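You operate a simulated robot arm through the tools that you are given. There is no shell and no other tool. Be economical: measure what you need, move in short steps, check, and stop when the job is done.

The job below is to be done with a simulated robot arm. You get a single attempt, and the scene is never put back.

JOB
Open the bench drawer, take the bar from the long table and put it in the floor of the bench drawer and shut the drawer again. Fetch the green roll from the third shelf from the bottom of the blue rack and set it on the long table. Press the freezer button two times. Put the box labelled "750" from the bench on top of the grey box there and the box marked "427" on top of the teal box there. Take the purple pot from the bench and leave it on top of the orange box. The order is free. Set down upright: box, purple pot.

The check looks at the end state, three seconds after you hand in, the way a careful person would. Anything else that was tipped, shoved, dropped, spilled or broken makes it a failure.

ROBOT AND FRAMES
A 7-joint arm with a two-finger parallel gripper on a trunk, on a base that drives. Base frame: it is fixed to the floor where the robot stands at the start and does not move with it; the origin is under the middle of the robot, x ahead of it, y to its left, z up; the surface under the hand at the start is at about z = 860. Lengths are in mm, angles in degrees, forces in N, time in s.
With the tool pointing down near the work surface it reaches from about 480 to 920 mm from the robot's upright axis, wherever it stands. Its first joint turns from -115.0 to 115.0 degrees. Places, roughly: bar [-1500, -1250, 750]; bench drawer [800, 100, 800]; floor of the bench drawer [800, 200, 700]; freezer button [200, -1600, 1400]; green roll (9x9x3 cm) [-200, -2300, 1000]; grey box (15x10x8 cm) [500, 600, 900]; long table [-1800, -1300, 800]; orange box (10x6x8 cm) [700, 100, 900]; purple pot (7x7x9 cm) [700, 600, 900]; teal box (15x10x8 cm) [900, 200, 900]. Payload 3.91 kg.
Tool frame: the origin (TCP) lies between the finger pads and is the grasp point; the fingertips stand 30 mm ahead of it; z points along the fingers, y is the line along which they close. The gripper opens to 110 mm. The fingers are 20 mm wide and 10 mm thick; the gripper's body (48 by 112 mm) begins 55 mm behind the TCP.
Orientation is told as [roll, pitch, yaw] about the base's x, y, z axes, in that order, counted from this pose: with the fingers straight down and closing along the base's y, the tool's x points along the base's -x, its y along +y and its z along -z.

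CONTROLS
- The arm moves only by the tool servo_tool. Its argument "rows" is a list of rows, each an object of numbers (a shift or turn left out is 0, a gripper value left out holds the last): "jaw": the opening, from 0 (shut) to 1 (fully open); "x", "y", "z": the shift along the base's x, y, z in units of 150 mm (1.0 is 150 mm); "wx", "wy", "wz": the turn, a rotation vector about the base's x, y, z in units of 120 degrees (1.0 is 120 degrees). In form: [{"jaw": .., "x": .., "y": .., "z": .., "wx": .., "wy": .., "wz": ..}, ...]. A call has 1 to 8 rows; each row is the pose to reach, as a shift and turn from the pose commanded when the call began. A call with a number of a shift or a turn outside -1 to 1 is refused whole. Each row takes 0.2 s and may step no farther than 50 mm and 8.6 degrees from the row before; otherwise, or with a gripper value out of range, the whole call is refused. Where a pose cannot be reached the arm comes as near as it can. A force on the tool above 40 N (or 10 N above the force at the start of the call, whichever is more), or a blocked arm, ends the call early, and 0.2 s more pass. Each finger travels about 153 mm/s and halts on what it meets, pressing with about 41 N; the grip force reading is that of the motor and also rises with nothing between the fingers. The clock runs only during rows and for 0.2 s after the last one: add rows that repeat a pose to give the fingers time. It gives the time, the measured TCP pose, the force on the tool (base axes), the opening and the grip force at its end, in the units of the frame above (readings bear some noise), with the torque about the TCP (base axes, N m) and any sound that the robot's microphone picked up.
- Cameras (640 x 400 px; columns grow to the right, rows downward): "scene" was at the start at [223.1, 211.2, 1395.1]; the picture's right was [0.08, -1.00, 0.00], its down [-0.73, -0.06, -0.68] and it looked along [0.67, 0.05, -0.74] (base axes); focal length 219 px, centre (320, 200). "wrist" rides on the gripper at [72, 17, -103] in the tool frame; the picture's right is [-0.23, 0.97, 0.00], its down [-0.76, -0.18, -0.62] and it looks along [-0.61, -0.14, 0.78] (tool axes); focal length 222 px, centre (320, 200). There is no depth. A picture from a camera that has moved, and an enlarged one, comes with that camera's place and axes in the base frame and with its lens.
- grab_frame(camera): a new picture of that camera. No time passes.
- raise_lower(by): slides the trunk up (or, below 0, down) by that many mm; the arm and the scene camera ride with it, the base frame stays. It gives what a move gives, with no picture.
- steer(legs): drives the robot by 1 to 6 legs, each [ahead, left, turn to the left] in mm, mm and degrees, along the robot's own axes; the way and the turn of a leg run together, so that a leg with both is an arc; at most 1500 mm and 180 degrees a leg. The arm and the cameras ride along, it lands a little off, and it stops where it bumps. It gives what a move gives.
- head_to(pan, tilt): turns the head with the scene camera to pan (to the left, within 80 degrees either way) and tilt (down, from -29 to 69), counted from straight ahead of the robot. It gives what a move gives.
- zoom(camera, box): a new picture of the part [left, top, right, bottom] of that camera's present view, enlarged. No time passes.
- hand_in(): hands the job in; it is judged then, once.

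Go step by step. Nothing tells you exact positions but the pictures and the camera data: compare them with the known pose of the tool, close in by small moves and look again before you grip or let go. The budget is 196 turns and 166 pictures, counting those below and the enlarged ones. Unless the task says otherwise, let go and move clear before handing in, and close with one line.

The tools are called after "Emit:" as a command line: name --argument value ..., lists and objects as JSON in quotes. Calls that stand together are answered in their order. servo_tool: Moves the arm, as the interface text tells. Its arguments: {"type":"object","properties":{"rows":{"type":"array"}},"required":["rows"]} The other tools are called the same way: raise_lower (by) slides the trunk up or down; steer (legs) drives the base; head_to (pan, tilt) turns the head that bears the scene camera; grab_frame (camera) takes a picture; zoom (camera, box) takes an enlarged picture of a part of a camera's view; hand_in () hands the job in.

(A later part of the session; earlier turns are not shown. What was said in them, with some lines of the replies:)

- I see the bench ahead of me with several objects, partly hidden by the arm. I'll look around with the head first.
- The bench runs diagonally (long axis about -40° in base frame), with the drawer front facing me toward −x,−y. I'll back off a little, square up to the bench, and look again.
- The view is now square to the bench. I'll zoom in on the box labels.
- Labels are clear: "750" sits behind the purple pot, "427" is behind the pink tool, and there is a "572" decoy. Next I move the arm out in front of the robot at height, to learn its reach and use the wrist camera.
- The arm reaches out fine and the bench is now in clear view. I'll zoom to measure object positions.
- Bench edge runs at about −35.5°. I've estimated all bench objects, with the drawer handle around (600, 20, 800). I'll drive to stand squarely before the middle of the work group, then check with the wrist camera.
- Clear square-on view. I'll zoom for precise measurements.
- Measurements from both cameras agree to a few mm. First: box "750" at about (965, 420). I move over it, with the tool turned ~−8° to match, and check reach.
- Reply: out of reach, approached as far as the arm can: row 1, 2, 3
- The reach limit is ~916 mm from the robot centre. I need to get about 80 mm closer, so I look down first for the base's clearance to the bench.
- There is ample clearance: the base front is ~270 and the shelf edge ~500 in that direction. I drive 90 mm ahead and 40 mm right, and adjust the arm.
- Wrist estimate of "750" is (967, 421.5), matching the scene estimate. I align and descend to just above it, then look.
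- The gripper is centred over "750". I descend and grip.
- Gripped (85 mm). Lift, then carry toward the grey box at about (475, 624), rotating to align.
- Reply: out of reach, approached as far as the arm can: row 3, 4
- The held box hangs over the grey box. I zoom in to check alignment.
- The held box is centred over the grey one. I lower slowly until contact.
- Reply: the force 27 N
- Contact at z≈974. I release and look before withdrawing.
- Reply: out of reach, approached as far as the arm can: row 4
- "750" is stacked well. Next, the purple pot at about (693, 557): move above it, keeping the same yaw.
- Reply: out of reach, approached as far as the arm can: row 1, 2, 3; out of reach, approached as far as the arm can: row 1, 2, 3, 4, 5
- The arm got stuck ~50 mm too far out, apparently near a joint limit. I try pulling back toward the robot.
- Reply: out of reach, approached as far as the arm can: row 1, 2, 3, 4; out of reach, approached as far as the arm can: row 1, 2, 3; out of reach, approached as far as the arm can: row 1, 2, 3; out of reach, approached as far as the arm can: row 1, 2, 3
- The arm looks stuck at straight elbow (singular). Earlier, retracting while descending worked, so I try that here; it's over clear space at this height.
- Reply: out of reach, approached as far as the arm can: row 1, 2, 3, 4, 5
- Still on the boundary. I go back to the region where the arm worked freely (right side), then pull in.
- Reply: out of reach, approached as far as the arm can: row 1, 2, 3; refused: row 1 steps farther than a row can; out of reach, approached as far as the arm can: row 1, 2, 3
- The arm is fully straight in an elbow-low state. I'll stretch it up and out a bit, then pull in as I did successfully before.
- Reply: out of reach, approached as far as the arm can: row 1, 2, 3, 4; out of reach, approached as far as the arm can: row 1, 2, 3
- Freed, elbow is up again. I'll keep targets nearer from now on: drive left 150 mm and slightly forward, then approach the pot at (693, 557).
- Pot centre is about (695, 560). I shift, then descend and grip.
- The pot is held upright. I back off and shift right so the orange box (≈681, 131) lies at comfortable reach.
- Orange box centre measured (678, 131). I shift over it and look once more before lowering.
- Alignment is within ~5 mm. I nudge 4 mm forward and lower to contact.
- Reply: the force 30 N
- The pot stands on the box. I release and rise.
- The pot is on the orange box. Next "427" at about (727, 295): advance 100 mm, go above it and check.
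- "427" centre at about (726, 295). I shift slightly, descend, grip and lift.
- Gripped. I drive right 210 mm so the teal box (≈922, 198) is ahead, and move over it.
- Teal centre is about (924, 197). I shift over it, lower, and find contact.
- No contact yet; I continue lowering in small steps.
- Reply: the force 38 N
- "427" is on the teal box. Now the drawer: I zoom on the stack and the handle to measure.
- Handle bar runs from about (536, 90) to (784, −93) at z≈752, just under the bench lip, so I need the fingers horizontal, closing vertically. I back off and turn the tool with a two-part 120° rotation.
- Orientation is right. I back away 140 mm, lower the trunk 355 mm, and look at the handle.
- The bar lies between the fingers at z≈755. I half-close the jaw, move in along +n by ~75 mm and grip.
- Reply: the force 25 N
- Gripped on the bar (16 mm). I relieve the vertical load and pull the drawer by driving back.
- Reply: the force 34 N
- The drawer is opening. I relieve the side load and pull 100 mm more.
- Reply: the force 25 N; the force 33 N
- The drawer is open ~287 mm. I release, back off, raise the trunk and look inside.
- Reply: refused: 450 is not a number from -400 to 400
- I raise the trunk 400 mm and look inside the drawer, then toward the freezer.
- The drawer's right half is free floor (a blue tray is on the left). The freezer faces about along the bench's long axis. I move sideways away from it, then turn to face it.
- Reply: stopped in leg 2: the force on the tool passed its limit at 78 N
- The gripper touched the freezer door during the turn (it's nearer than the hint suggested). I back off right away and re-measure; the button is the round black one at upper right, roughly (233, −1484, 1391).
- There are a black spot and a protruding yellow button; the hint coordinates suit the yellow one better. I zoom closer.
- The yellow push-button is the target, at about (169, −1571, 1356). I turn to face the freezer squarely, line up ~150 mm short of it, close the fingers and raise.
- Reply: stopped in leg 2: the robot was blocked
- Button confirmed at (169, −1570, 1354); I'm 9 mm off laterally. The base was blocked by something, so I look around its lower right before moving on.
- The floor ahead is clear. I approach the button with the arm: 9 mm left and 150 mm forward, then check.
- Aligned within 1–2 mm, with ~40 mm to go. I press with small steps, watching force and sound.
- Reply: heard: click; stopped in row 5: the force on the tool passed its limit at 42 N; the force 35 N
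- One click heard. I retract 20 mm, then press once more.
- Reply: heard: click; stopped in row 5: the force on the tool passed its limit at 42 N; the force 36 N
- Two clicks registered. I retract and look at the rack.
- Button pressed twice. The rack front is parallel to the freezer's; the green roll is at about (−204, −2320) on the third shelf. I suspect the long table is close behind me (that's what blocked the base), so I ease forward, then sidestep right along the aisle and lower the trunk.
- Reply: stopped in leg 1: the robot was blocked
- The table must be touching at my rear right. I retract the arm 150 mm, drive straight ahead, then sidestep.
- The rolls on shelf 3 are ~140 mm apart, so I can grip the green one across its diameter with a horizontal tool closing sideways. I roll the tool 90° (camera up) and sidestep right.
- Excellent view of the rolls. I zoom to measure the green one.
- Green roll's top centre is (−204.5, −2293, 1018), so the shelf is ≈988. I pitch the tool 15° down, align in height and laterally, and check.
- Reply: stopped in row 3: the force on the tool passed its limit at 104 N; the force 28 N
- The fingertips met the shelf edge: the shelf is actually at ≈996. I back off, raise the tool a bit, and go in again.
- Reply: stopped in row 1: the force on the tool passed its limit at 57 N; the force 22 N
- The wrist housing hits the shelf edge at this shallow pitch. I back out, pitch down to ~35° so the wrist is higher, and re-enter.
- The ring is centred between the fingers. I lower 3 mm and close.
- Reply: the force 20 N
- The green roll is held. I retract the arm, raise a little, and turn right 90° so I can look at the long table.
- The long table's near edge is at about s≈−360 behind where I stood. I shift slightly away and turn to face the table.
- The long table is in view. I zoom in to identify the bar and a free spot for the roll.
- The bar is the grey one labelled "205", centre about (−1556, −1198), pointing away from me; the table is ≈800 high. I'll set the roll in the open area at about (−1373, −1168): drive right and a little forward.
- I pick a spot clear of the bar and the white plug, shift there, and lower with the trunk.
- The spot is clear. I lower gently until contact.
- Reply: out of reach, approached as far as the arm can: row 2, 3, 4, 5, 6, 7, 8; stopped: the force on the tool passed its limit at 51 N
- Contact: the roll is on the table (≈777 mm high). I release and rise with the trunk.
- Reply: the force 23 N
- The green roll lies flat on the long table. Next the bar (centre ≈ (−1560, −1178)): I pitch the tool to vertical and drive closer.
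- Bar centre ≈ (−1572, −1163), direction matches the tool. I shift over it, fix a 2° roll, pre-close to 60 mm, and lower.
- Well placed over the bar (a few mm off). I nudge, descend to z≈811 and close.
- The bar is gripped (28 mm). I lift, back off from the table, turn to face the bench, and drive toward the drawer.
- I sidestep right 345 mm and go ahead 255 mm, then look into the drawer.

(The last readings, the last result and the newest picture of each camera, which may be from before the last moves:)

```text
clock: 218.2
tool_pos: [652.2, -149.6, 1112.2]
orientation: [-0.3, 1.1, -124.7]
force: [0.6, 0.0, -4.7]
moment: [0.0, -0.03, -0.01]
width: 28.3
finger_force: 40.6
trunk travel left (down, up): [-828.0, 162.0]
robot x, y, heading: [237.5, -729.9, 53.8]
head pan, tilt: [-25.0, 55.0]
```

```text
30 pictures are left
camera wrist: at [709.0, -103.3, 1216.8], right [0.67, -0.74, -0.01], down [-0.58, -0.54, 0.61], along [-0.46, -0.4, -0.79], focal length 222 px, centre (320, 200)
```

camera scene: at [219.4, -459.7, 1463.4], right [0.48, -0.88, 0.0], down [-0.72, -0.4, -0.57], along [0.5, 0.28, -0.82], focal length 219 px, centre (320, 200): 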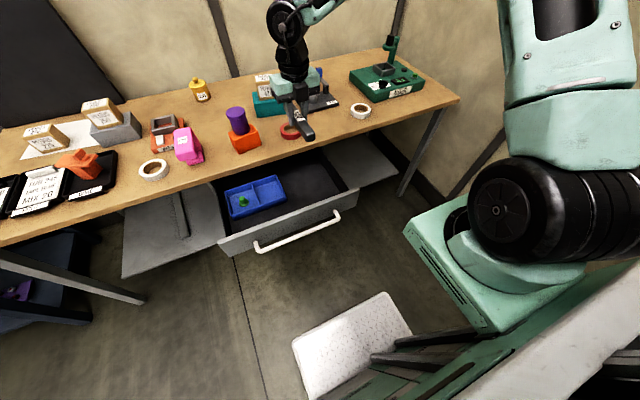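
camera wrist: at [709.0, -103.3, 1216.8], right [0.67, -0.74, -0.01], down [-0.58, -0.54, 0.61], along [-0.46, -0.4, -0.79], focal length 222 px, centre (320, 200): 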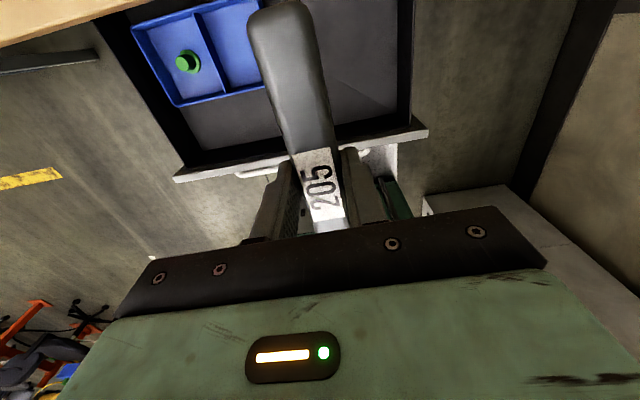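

Over the drawer. Free floor spans about s 555–780; I shift over its middle, lower partway, and check.

Emit:
servo_tool --rows '[{"x": 0.14, "y": -0.08}, {"x": 0.275, "y": -0.156}]'

Emit:
raise_lower --by -210

Emit:
grab_frame --camera "scene"

Emit:
grab_frame --camera "wrist"

```text
clock: 218.8
tool_pos: [690.5, -172.4, 1109.6]
orientation: [-0.3, 1.2, -124.7]
force: [0.5, 1.2, -4.5]
moment: [0.04, -0.03, 0.01]
width: 27.8
finger_force: 40.9
trunk travel left (down, up): [-828.0, 162.0]
robot x, y, heading: [236.3, -731.4, 53.8]
head pan, tilt: [-25.0, 55.0]
```

```text
clock: 221.1
tool_pos: [692.3, -172.8, 901.0]
orientation: [-0.4, 1.3, -124.7]
force: [0.6, 0.0, -4.8]
moment: [0.03, -0.02, -0.01]
width: 27.6
finger_force: 40.8
trunk travel left (down, up): [-618.0, 372.0]
robot x, y, heading: [237.7, -728.3, 53.7]
head pan, tilt: [-25.0, 55.0]
```

```text
29 pictures are left
camera scene: at [219.3, -459.8, 1253.4], right [0.48, -0.88, 0.0], down [-0.72, -0.4, -0.57], along [0.5, 0.28, -0.82], focal length 219 px, centre (320, 200)
```

scene: 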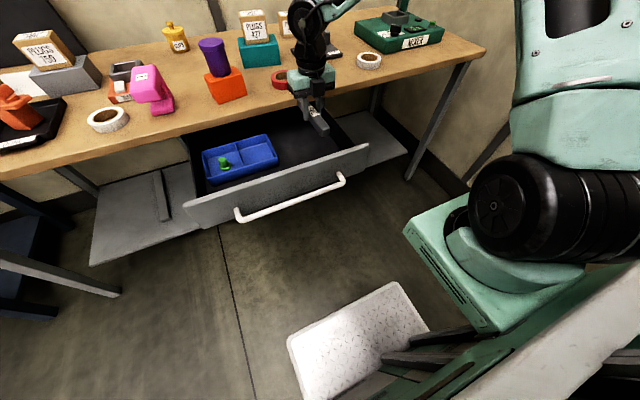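

```text
28 pictures are left
camera wrist: at [747.9, -126.1, 1005.2], right [0.67, -0.74, -0.01], down [-0.58, -0.54, 0.61], along [-0.46, -0.4, -0.79], focal length 222 px, centre (320, 200)
```

wrist: 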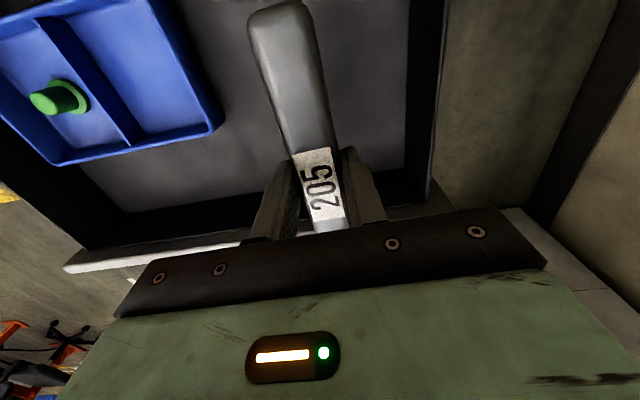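

Clear all around. I lower into the drawer until contact.

Emit:
raise_lower --by -120

Emit:
raise_lower --by -12

Emit:
grab_frame --camera "wrist"

Emit:
grab_frame --camera "scene"

```text
clock: 222.6
tool_pos: [693.7, -173.7, 779.7]
orientation: [-0.3, 1.2, -124.6]
force: [0.1, -0.9, -5.0]
moment: [0.0, -0.02, 0.0]
width: 27.8
finger_force: 41.0
trunk travel left (down, up): [-498.0, 492.0]
robot x, y, heading: [235.6, -731.7, 53.7]
head pan, tilt: [-25.0, 55.0]
```

```text
clock: 223.2
tool_pos: [690.7, -173.3, 769.8]
orientation: [-0.3, 1.2, -124.7]
force: [-0.6, 0.8, -4.4]
moment: [0.0, -0.03, 0.0]
width: 27.8
finger_force: 41.1
trunk travel left (down, up): [-486.0, 504.0]
robot x, y, heading: [239.0, -729.1, 54.0]
head pan, tilt: [-25.0, 55.0]
```

```text
27 pictures are left
camera wrist: at [747.9, -126.2, 873.0], right [0.67, -0.74, -0.01], down [-0.58, -0.54, 0.61], along [-0.46, -0.4, -0.79], focal length 222 px, centre (320, 200)
```

wrist: 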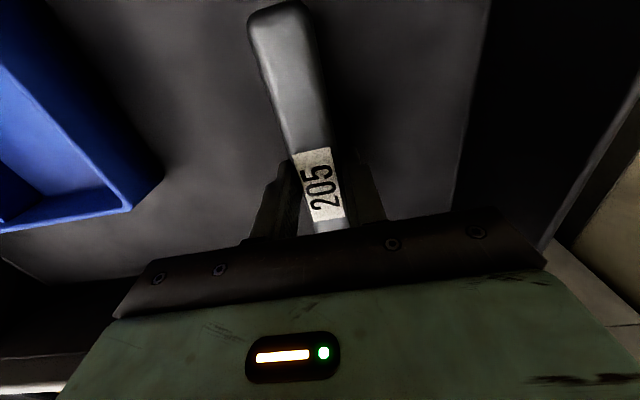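

```text
26 pictures are left
camera scene: at [219.3, -459.8, 1121.3], right [0.48, -0.88, 0.0], down [-0.72, -0.4, -0.57], along [0.5, 0.28, -0.82], focal length 219 px, centre (320, 200)
```

scene: 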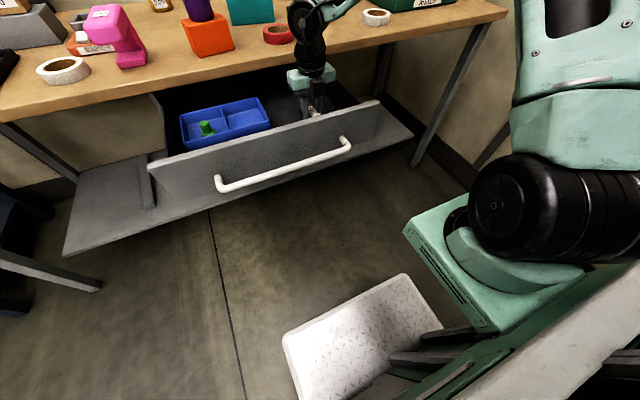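

Emit:
raise_lower --by -12

Emit:
raise_lower --by -8

Emit:
raise_lower --by -6

Emit:
raise_lower --by -6

```text
clock: 223.8
tool_pos: [692.2, -173.6, 758.7]
orientation: [-0.2, 1.3, -124.7]
force: [2.1, 0.1, 16.4]
moment: [-0.98, 0.28, -0.01]
width: 28.0
finger_force: 40.8
trunk travel left (down, up): [-474.0, 516.0]
robot x, y, heading: [233.6, -729.1, 54.0]
head pan, tilt: [-25.0, 55.0]
```

```text
clock: 224.2
tool_pos: [693.3, -170.4, 755.6]
orientation: [-0.2, 1.9, -124.7]
force: [1.0, -0.7, 14.2]
moment: [-0.99, 0.25, 0.29]
width: 27.5
finger_force: 41.2
trunk travel left (down, up): [-469.0, 521.0]
robot x, y, heading: [234.5, -730.2, 53.8]
head pan, tilt: [-25.0, 55.0]
stopped: the force on the tool passed its limit at 56 N (the readings are from after the stop); the commanded pose is now the measured one
```

```text
clock: 224.6
tool_pos: [692.9, -169.0, 756.5]
orientation: [-0.2, 2.1, -124.7]
force: [2.6, -0.7, 15.1]
moment: [-1.02, 0.23, 0.12]
width: 27.9
finger_force: 40.8
trunk travel left (down, up): [-466.0, 524.0]
robot x, y, heading: [237.1, -730.5, 54.0]
head pan, tilt: [-25.0, 55.0]
stopped: the force on the tool passed its limit at 47 N (the readings are from after the stop); the commanded pose is now the measured one
```

```text
clock: 225.0
tool_pos: [692.8, -167.9, 756.4]
orientation: [-0.1, 2.3, -124.7]
force: [3.0, -0.1, 14.0]
moment: [-0.98, 0.24, 0.13]
width: 27.6
finger_force: 41.1
trunk travel left (down, up): [-463.0, 527.0]
robot x, y, heading: [235.7, -729.9, 53.8]
head pan, tilt: [-25.0, 55.0]
stopped: the force on the tool passed its limit at 47 N (the readings are from after the stop); the commanded pose is now the measured one
```

The bar has reached the floor (≈721). I relieve the pressure slightly, open, lift out and look.

Emit:
raise_lower --by 3

Emit:
servo_tool --rows '[{"jaw": 0.55}, {"jaw": 0.55}, {"jaw": 0.55}]'

Emit:
raise_lower --by 330

Emit:
grab_frame --camera "wrist"

Emit:
grab_frame --camera "scene"

```text
clock: 225.5
tool_pos: [694.1, -170.0, 756.8]
orientation: [-0.2, 2.2, -124.7]
force: [-0.1, -0.4, -5.1]
moment: [-0.02, -0.02, -0.01]
width: 27.8
finger_force: 41.3
trunk travel left (down, up): [-466.0, 524.0]
robot x, y, heading: [233.6, -733.5, 53.6]
head pan, tilt: [-25.0, 55.0]
```

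```text
clock: 226.3
tool_pos: [694.1, -167.5, 758.6]
orientation: [-0.2, 2.3, -124.7]
force: [-0.7, 0.7, -0.1]
moment: [-0.03, 0.01, 0.01]
width: 60.7
finger_force: 0.1
trunk travel left (down, up): [-466.0, 524.0]
robot x, y, heading: [232.8, -729.8, 53.9]
head pan, tilt: [-25.0, 55.0]
```

```text
clock: 229.6
tool_pos: [693.3, -168.2, 1089.4]
orientation: [-0.3, 2.4, -124.7]
force: [-0.1, -0.6, -0.1]
moment: [-0.01, -0.01, 0.01]
width: 60.1
finger_force: 0.1
trunk travel left (down, up): [-796.0, 194.0]
robot x, y, heading: [232.2, -731.7, 53.7]
head pan, tilt: [-25.0, 55.0]
```

```text
25 pictures are left
camera wrist: at [748.7, -123.1, 1194.2], right [0.67, -0.74, -0.01], down [-0.59, -0.55, 0.59], along [-0.45, -0.39, -0.81], focal length 222 px, centre (320, 200)
```

wrist: 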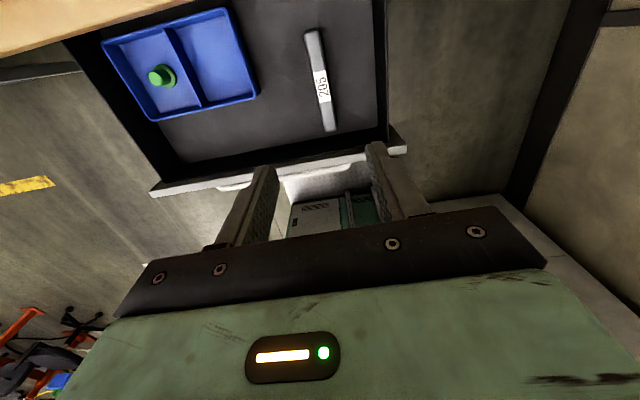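

```text
24 pictures are left
camera scene: at [219.3, -460.0, 1431.5], right [0.48, -0.88, 0.0], down [-0.72, -0.4, -0.57], along [0.5, 0.28, -0.82], focal length 219 px, centre (320, 200)
```

scene: 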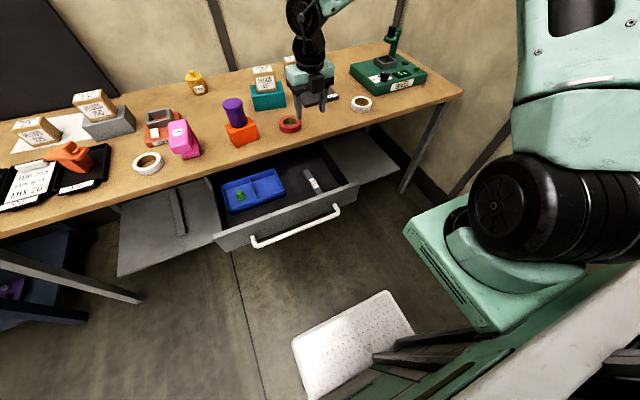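

The bar lies flat on the drawer floor. To shut the drawer I make the tool horizontal again, back off and line up with the middle of the drawer front, above the handle.

Emit:
steer --legs '[[-260, 126, 0.7]]'

Emit:
servo_tool --rows '[{"wx": 0.0573, "wy": -0.0416, "jaw": 0.0}, {"wx": 0.1146, "wy": -0.0832}, {"wx": 0.1719, "wy": -0.1248}, {"wx": 0.2292, "wy": -0.1664}, {"wx": 0.2865, "wy": -0.208}, {"wx": 0.3438, "wy": -0.2496}]'

Emit:
servo_tool --rows '[{"wx": 0.0526, "wy": -0.0382}, {"wx": 0.1052, "wy": -0.0764}, {"wx": 0.1578, "wy": -0.1146}, {"wx": 0.2104, "wy": -0.1528}, {"wx": 0.25, "wy": -0.1815}]'

Emit:
raise_lower --by -298

Emit:
head_to --pan -10 --tilt 35

Emit:
grab_frame --camera "scene"

Emit:
grab_frame --camera "wrist"

```text
clock: 231.5
tool_pos: [436.9, -295.2, 1088.2]
orientation: [-0.2, 2.3, -124.0]
force: [0.9, 0.0, 0.7]
moment: [-0.02, 0.02, -0.02]
width: 60.3
finger_force: 0.1
trunk travel left (down, up): [-796.0, 194.0]
robot x, y, heading: [-13.5, -864.3, 54.4]
head pan, tilt: [-25.0, 55.0]
```

```text
clock: 232.9
tool_pos: [435.5, -294.4, 1090.4]
orientation: [2.4, 53.3, -122.9]
force: [-0.6, 0.4, -0.1]
moment: [0.0, -0.02, -0.01]
width: 0.0
finger_force: 37.2
trunk travel left (down, up): [-796.0, 194.0]
robot x, y, heading: [-18.2, -864.9, 54.2]
head pan, tilt: [-25.0, 55.0]
```

```text
clock: 234.1
tool_pos: [436.9, -295.2, 1089.5]
orientation: [103.8, 88.1, -21.9]
force: [-0.3, -0.4, -0.1]
moment: [-0.03, 0.02, 0.01]
width: 0.1
finger_force: 37.3
trunk travel left (down, up): [-796.0, 194.0]
robot x, y, heading: [-13.0, -859.2, 54.7]
head pan, tilt: [-25.0, 55.0]
```

```text
clock: 237.1
tool_pos: [436.8, -295.2, 790.0]
orientation: [99.3, 87.9, -26.5]
force: [-0.1, -0.3, -0.3]
moment: [-0.01, -0.01, 0.01]
width: 0.0
finger_force: 37.5
trunk travel left (down, up): [-498.0, 492.0]
robot x, y, heading: [-14.3, -866.2, 54.2]
head pan, tilt: [-25.0, 55.0]
```

```text
clock: 237.9
tool_pos: [436.6, -295.0, 791.5]
orientation: [99.2, 88.0, -26.5]
force: [-0.5, -0.2, -0.1]
moment: [0.0, 0.02, -0.01]
width: 0.0
finger_force: 37.6
trunk travel left (down, up): [-498.0, 492.0]
robot x, y, heading: [-15.5, -860.0, 54.7]
head pan, tilt: [-10.0, 35.0]
```

```text
23 pictures are left
camera scene: at [-34.3, -566.2, 1161.7], right [0.7, -0.71, 0.0], down [-0.41, -0.4, -0.82], along [0.58, 0.57, -0.57], focal length 219 px, centre (320, 200)
```

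scene: 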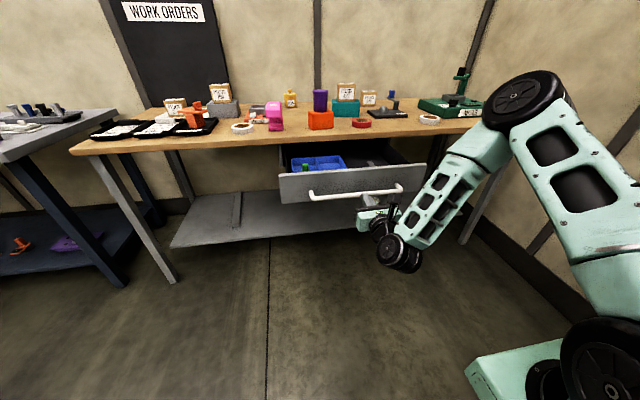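

```text
22 pictures are left
camera wrist: at [389.4, -388.9, 863.0], right [0.8, -0.57, -0.19], down [-0.48, -0.41, -0.77], along [0.36, 0.71, -0.61], focal length 222 px, centre (320, 200)
```

wrist: 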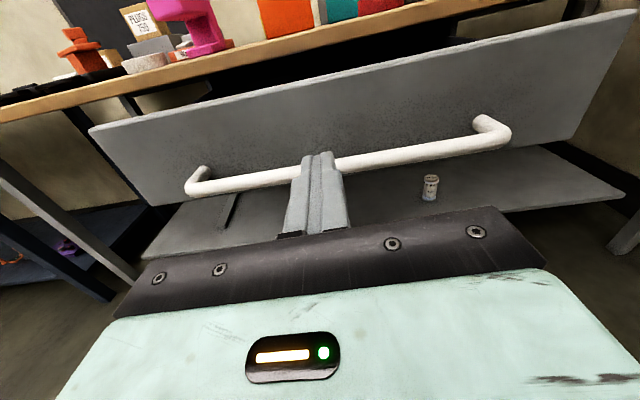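

Lined up: fingertips at the panel's middle, above the handle. I drive forward to push the drawer in.

Emit:
steer --legs '[[110, 0, 0]]'

Emit:
steer --legs '[[150, 0, 0]]'

Emit:
grab_frame --camera "scene"

```text
clock: 239.1
tool_pos: [502.0, -203.9, 791.8]
orientation: [99.3, 88.0, -26.3]
force: [0.4, -0.5, -0.1]
moment: [0.0, 0.0, -0.03]
width: 0.0
finger_force: 38.0
trunk travel left (down, up): [-498.0, 492.0]
robot x, y, heading: [47.6, -770.8, 54.6]
head pan, tilt: [-10.0, 35.0]
```

```text
clock: 240.5
tool_pos: [584.8, -86.4, 790.2]
orientation: [99.3, 88.0, -26.7]
force: [-0.1, 0.9, 0.2]
moment: [-0.05, 0.02, 0.01]
width: 0.0
finger_force: 37.9
trunk travel left (down, up): [-498.0, 492.0]
robot x, y, heading: [134.6, -652.5, 54.5]
head pan, tilt: [-10.0, 35.0]
```

```text
21 pictures are left
camera scene: at [114.4, -357.6, 1161.8], right [0.7, -0.71, 0.0], down [-0.41, -0.4, -0.82], along [0.58, 0.57, -0.57], focal length 219 px, centre (320, 200)
```

scene: 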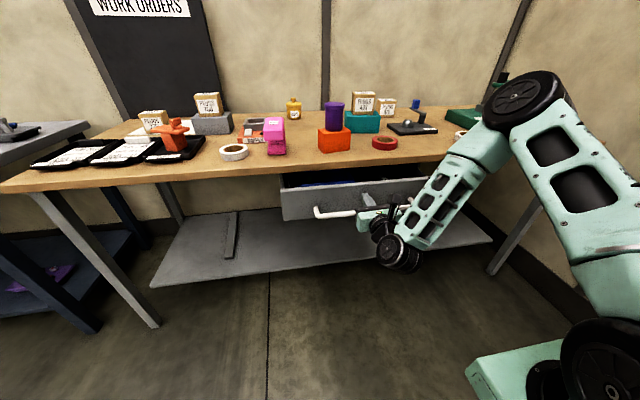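

The drawer is going in. I continue until it stops.

Emit:
steer --legs '[[105, 0, 0]]'

Emit:
steer --legs '[[35, 0, 0]]'

Emit:
grab_frame --camera "scene"

Emit:
grab_frame --camera "wrist"

```text
clock: 241.6
tool_pos: [646.5, -0.5, 790.3]
orientation: [99.1, 88.1, -26.7]
force: [0.2, 0.4, 0.3]
moment: [-0.02, -0.02, 0.0]
width: 0.2
finger_force: 38.4
trunk travel left (down, up): [-498.0, 492.0]
robot x, y, heading: [198.0, -566.4, 54.4]
head pan, tilt: [-10.0, 35.0]
```

```text
clock: 242.5
tool_pos: [657.5, 13.4, 791.6]
orientation: [98.2, 88.1, -27.5]
force: [-3.0, -8.8, 4.7]
moment: [0.0, -0.07, -0.1]
width: 0.2
finger_force: 38.2
trunk travel left (down, up): [-498.0, 492.0]
robot x, y, heading: [208.8, -548.3, 54.7]
head pan, tilt: [-10.0, 35.0]
stopped in leg 1: the force on the tool passed its limit at 127 N (the readings are from after the stop); the commanded pose is now the measured one
```

```text
20 pictures are left
camera scene: at [187.7, -255.3, 1161.9], right [0.7, -0.71, 0.0], down [-0.41, -0.4, -0.82], along [0.58, 0.57, -0.57], focal length 219 px, centre (320, 200)
```

scene: 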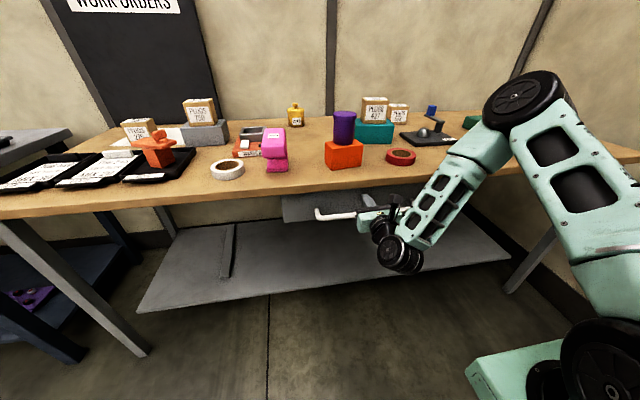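

```text
19 pictures are left
camera wrist: at [609.7, -80.8, 863.5], right [0.8, -0.57, -0.19], down [-0.48, -0.41, -0.77], along [0.36, 0.71, -0.61], focal length 222 px, centre (320, 200)
```

wrist: 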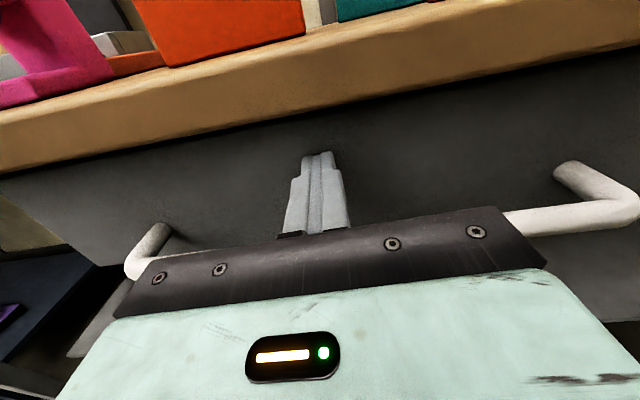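

The drawer hit its end stop. I back off, raise, and verify everything.

Emit:
steer --legs '[[-280, 0, 0]]'

Emit:
raise_lower --by 300

Emit:
head_to --pan -5 --tilt 35

Emit:
grab_frame --camera "scene"

Emit:
zoom --camera "scene" --box '[160, 90, 400, 240]'

```text
clock: 244.4
tool_pos: [499.3, -217.8, 789.9]
orientation: [96.1, 88.1, -30.1]
force: [-0.3, -0.4, 0.4]
moment: [-0.02, 0.0, 0.02]
width: 0.0
finger_force: 38.0
trunk travel left (down, up): [-498.0, 492.0]
robot x, y, heading: [44.2, -776.6, 54.1]
head pan, tilt: [-10.0, 35.0]
```

```text
clock: 247.4
tool_pos: [498.5, -218.1, 1090.7]
orientation: [96.2, 88.2, -30.1]
force: [0.1, 0.6, 0.8]
moment: [0.01, -0.01, 0.02]
width: 0.0
finger_force: 37.5
trunk travel left (down, up): [-798.0, 192.0]
robot x, y, heading: [46.7, -776.4, 53.7]
head pan, tilt: [-10.0, 35.0]
```

```text
clock: 248.1
tool_pos: [498.5, -217.9, 1090.9]
orientation: [96.3, 88.1, -30.0]
force: [0.0, 0.3, -0.6]
moment: [-0.01, -0.01, -0.02]
width: 0.0
finger_force: 37.3
trunk travel left (down, up): [-798.0, 192.0]
robot x, y, heading: [43.2, -773.6, 53.9]
head pan, tilt: [-5.0, 35.0]
```

```text
18 pictures are left
camera scene: at [21.6, -476.2, 1461.8], right [0.75, -0.66, 0.0], down [-0.38, -0.43, -0.82], along [0.54, 0.62, -0.57], focal length 219 px, centre (320, 200)
```

scene: 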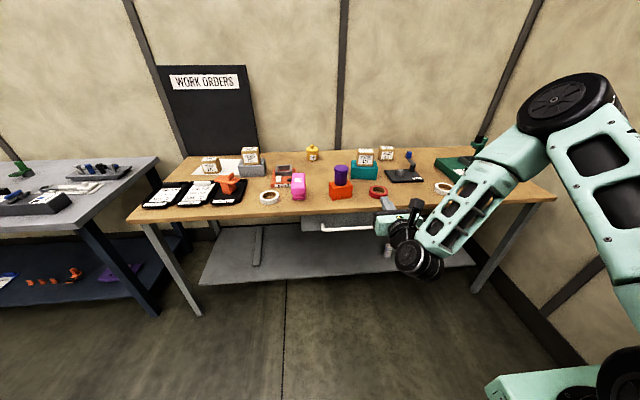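

```text
2.67 times, centred on (280, 165) of scene
camera zoom: at [21.6, -476.2, 1461.8], right [0.75, -0.66, 0.0], down [-0.38, -0.43, -0.82], along [0.54, 0.62, -0.57], focal length 585 px, centre (427, 293)
```

zoom: 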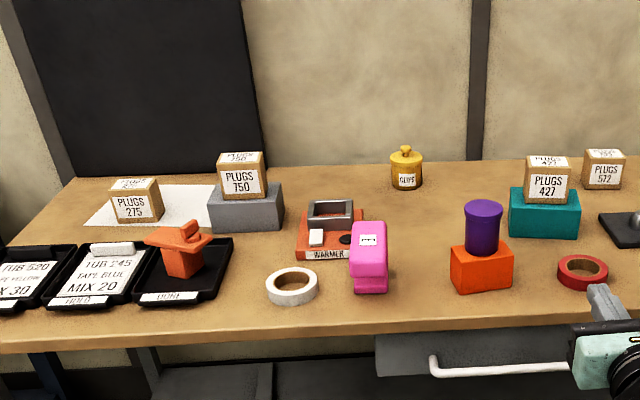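

Final check shows the drawer shut, both boxes and the pot stacked upright, and the arm clear. The roll was on the long table when I last saw it and the button clicked twice, so I hand in.

Emit:
hand_in

```text
The job is handed in.
```

All the tasks are done and handed in. The bar is in the shut drawer, the green roll is on the long table, and the freezer button clicked twice. Box 750 sits on the grey box, box 427 on the teal box, and the purple pot stands upright on the orange box. On the way the gripper bumped the freezer front and the edge of the rack shelf, the base was blocked once (probably by the long table), and the teal box shifted about 4 mm. I saw no other effect from any of these.
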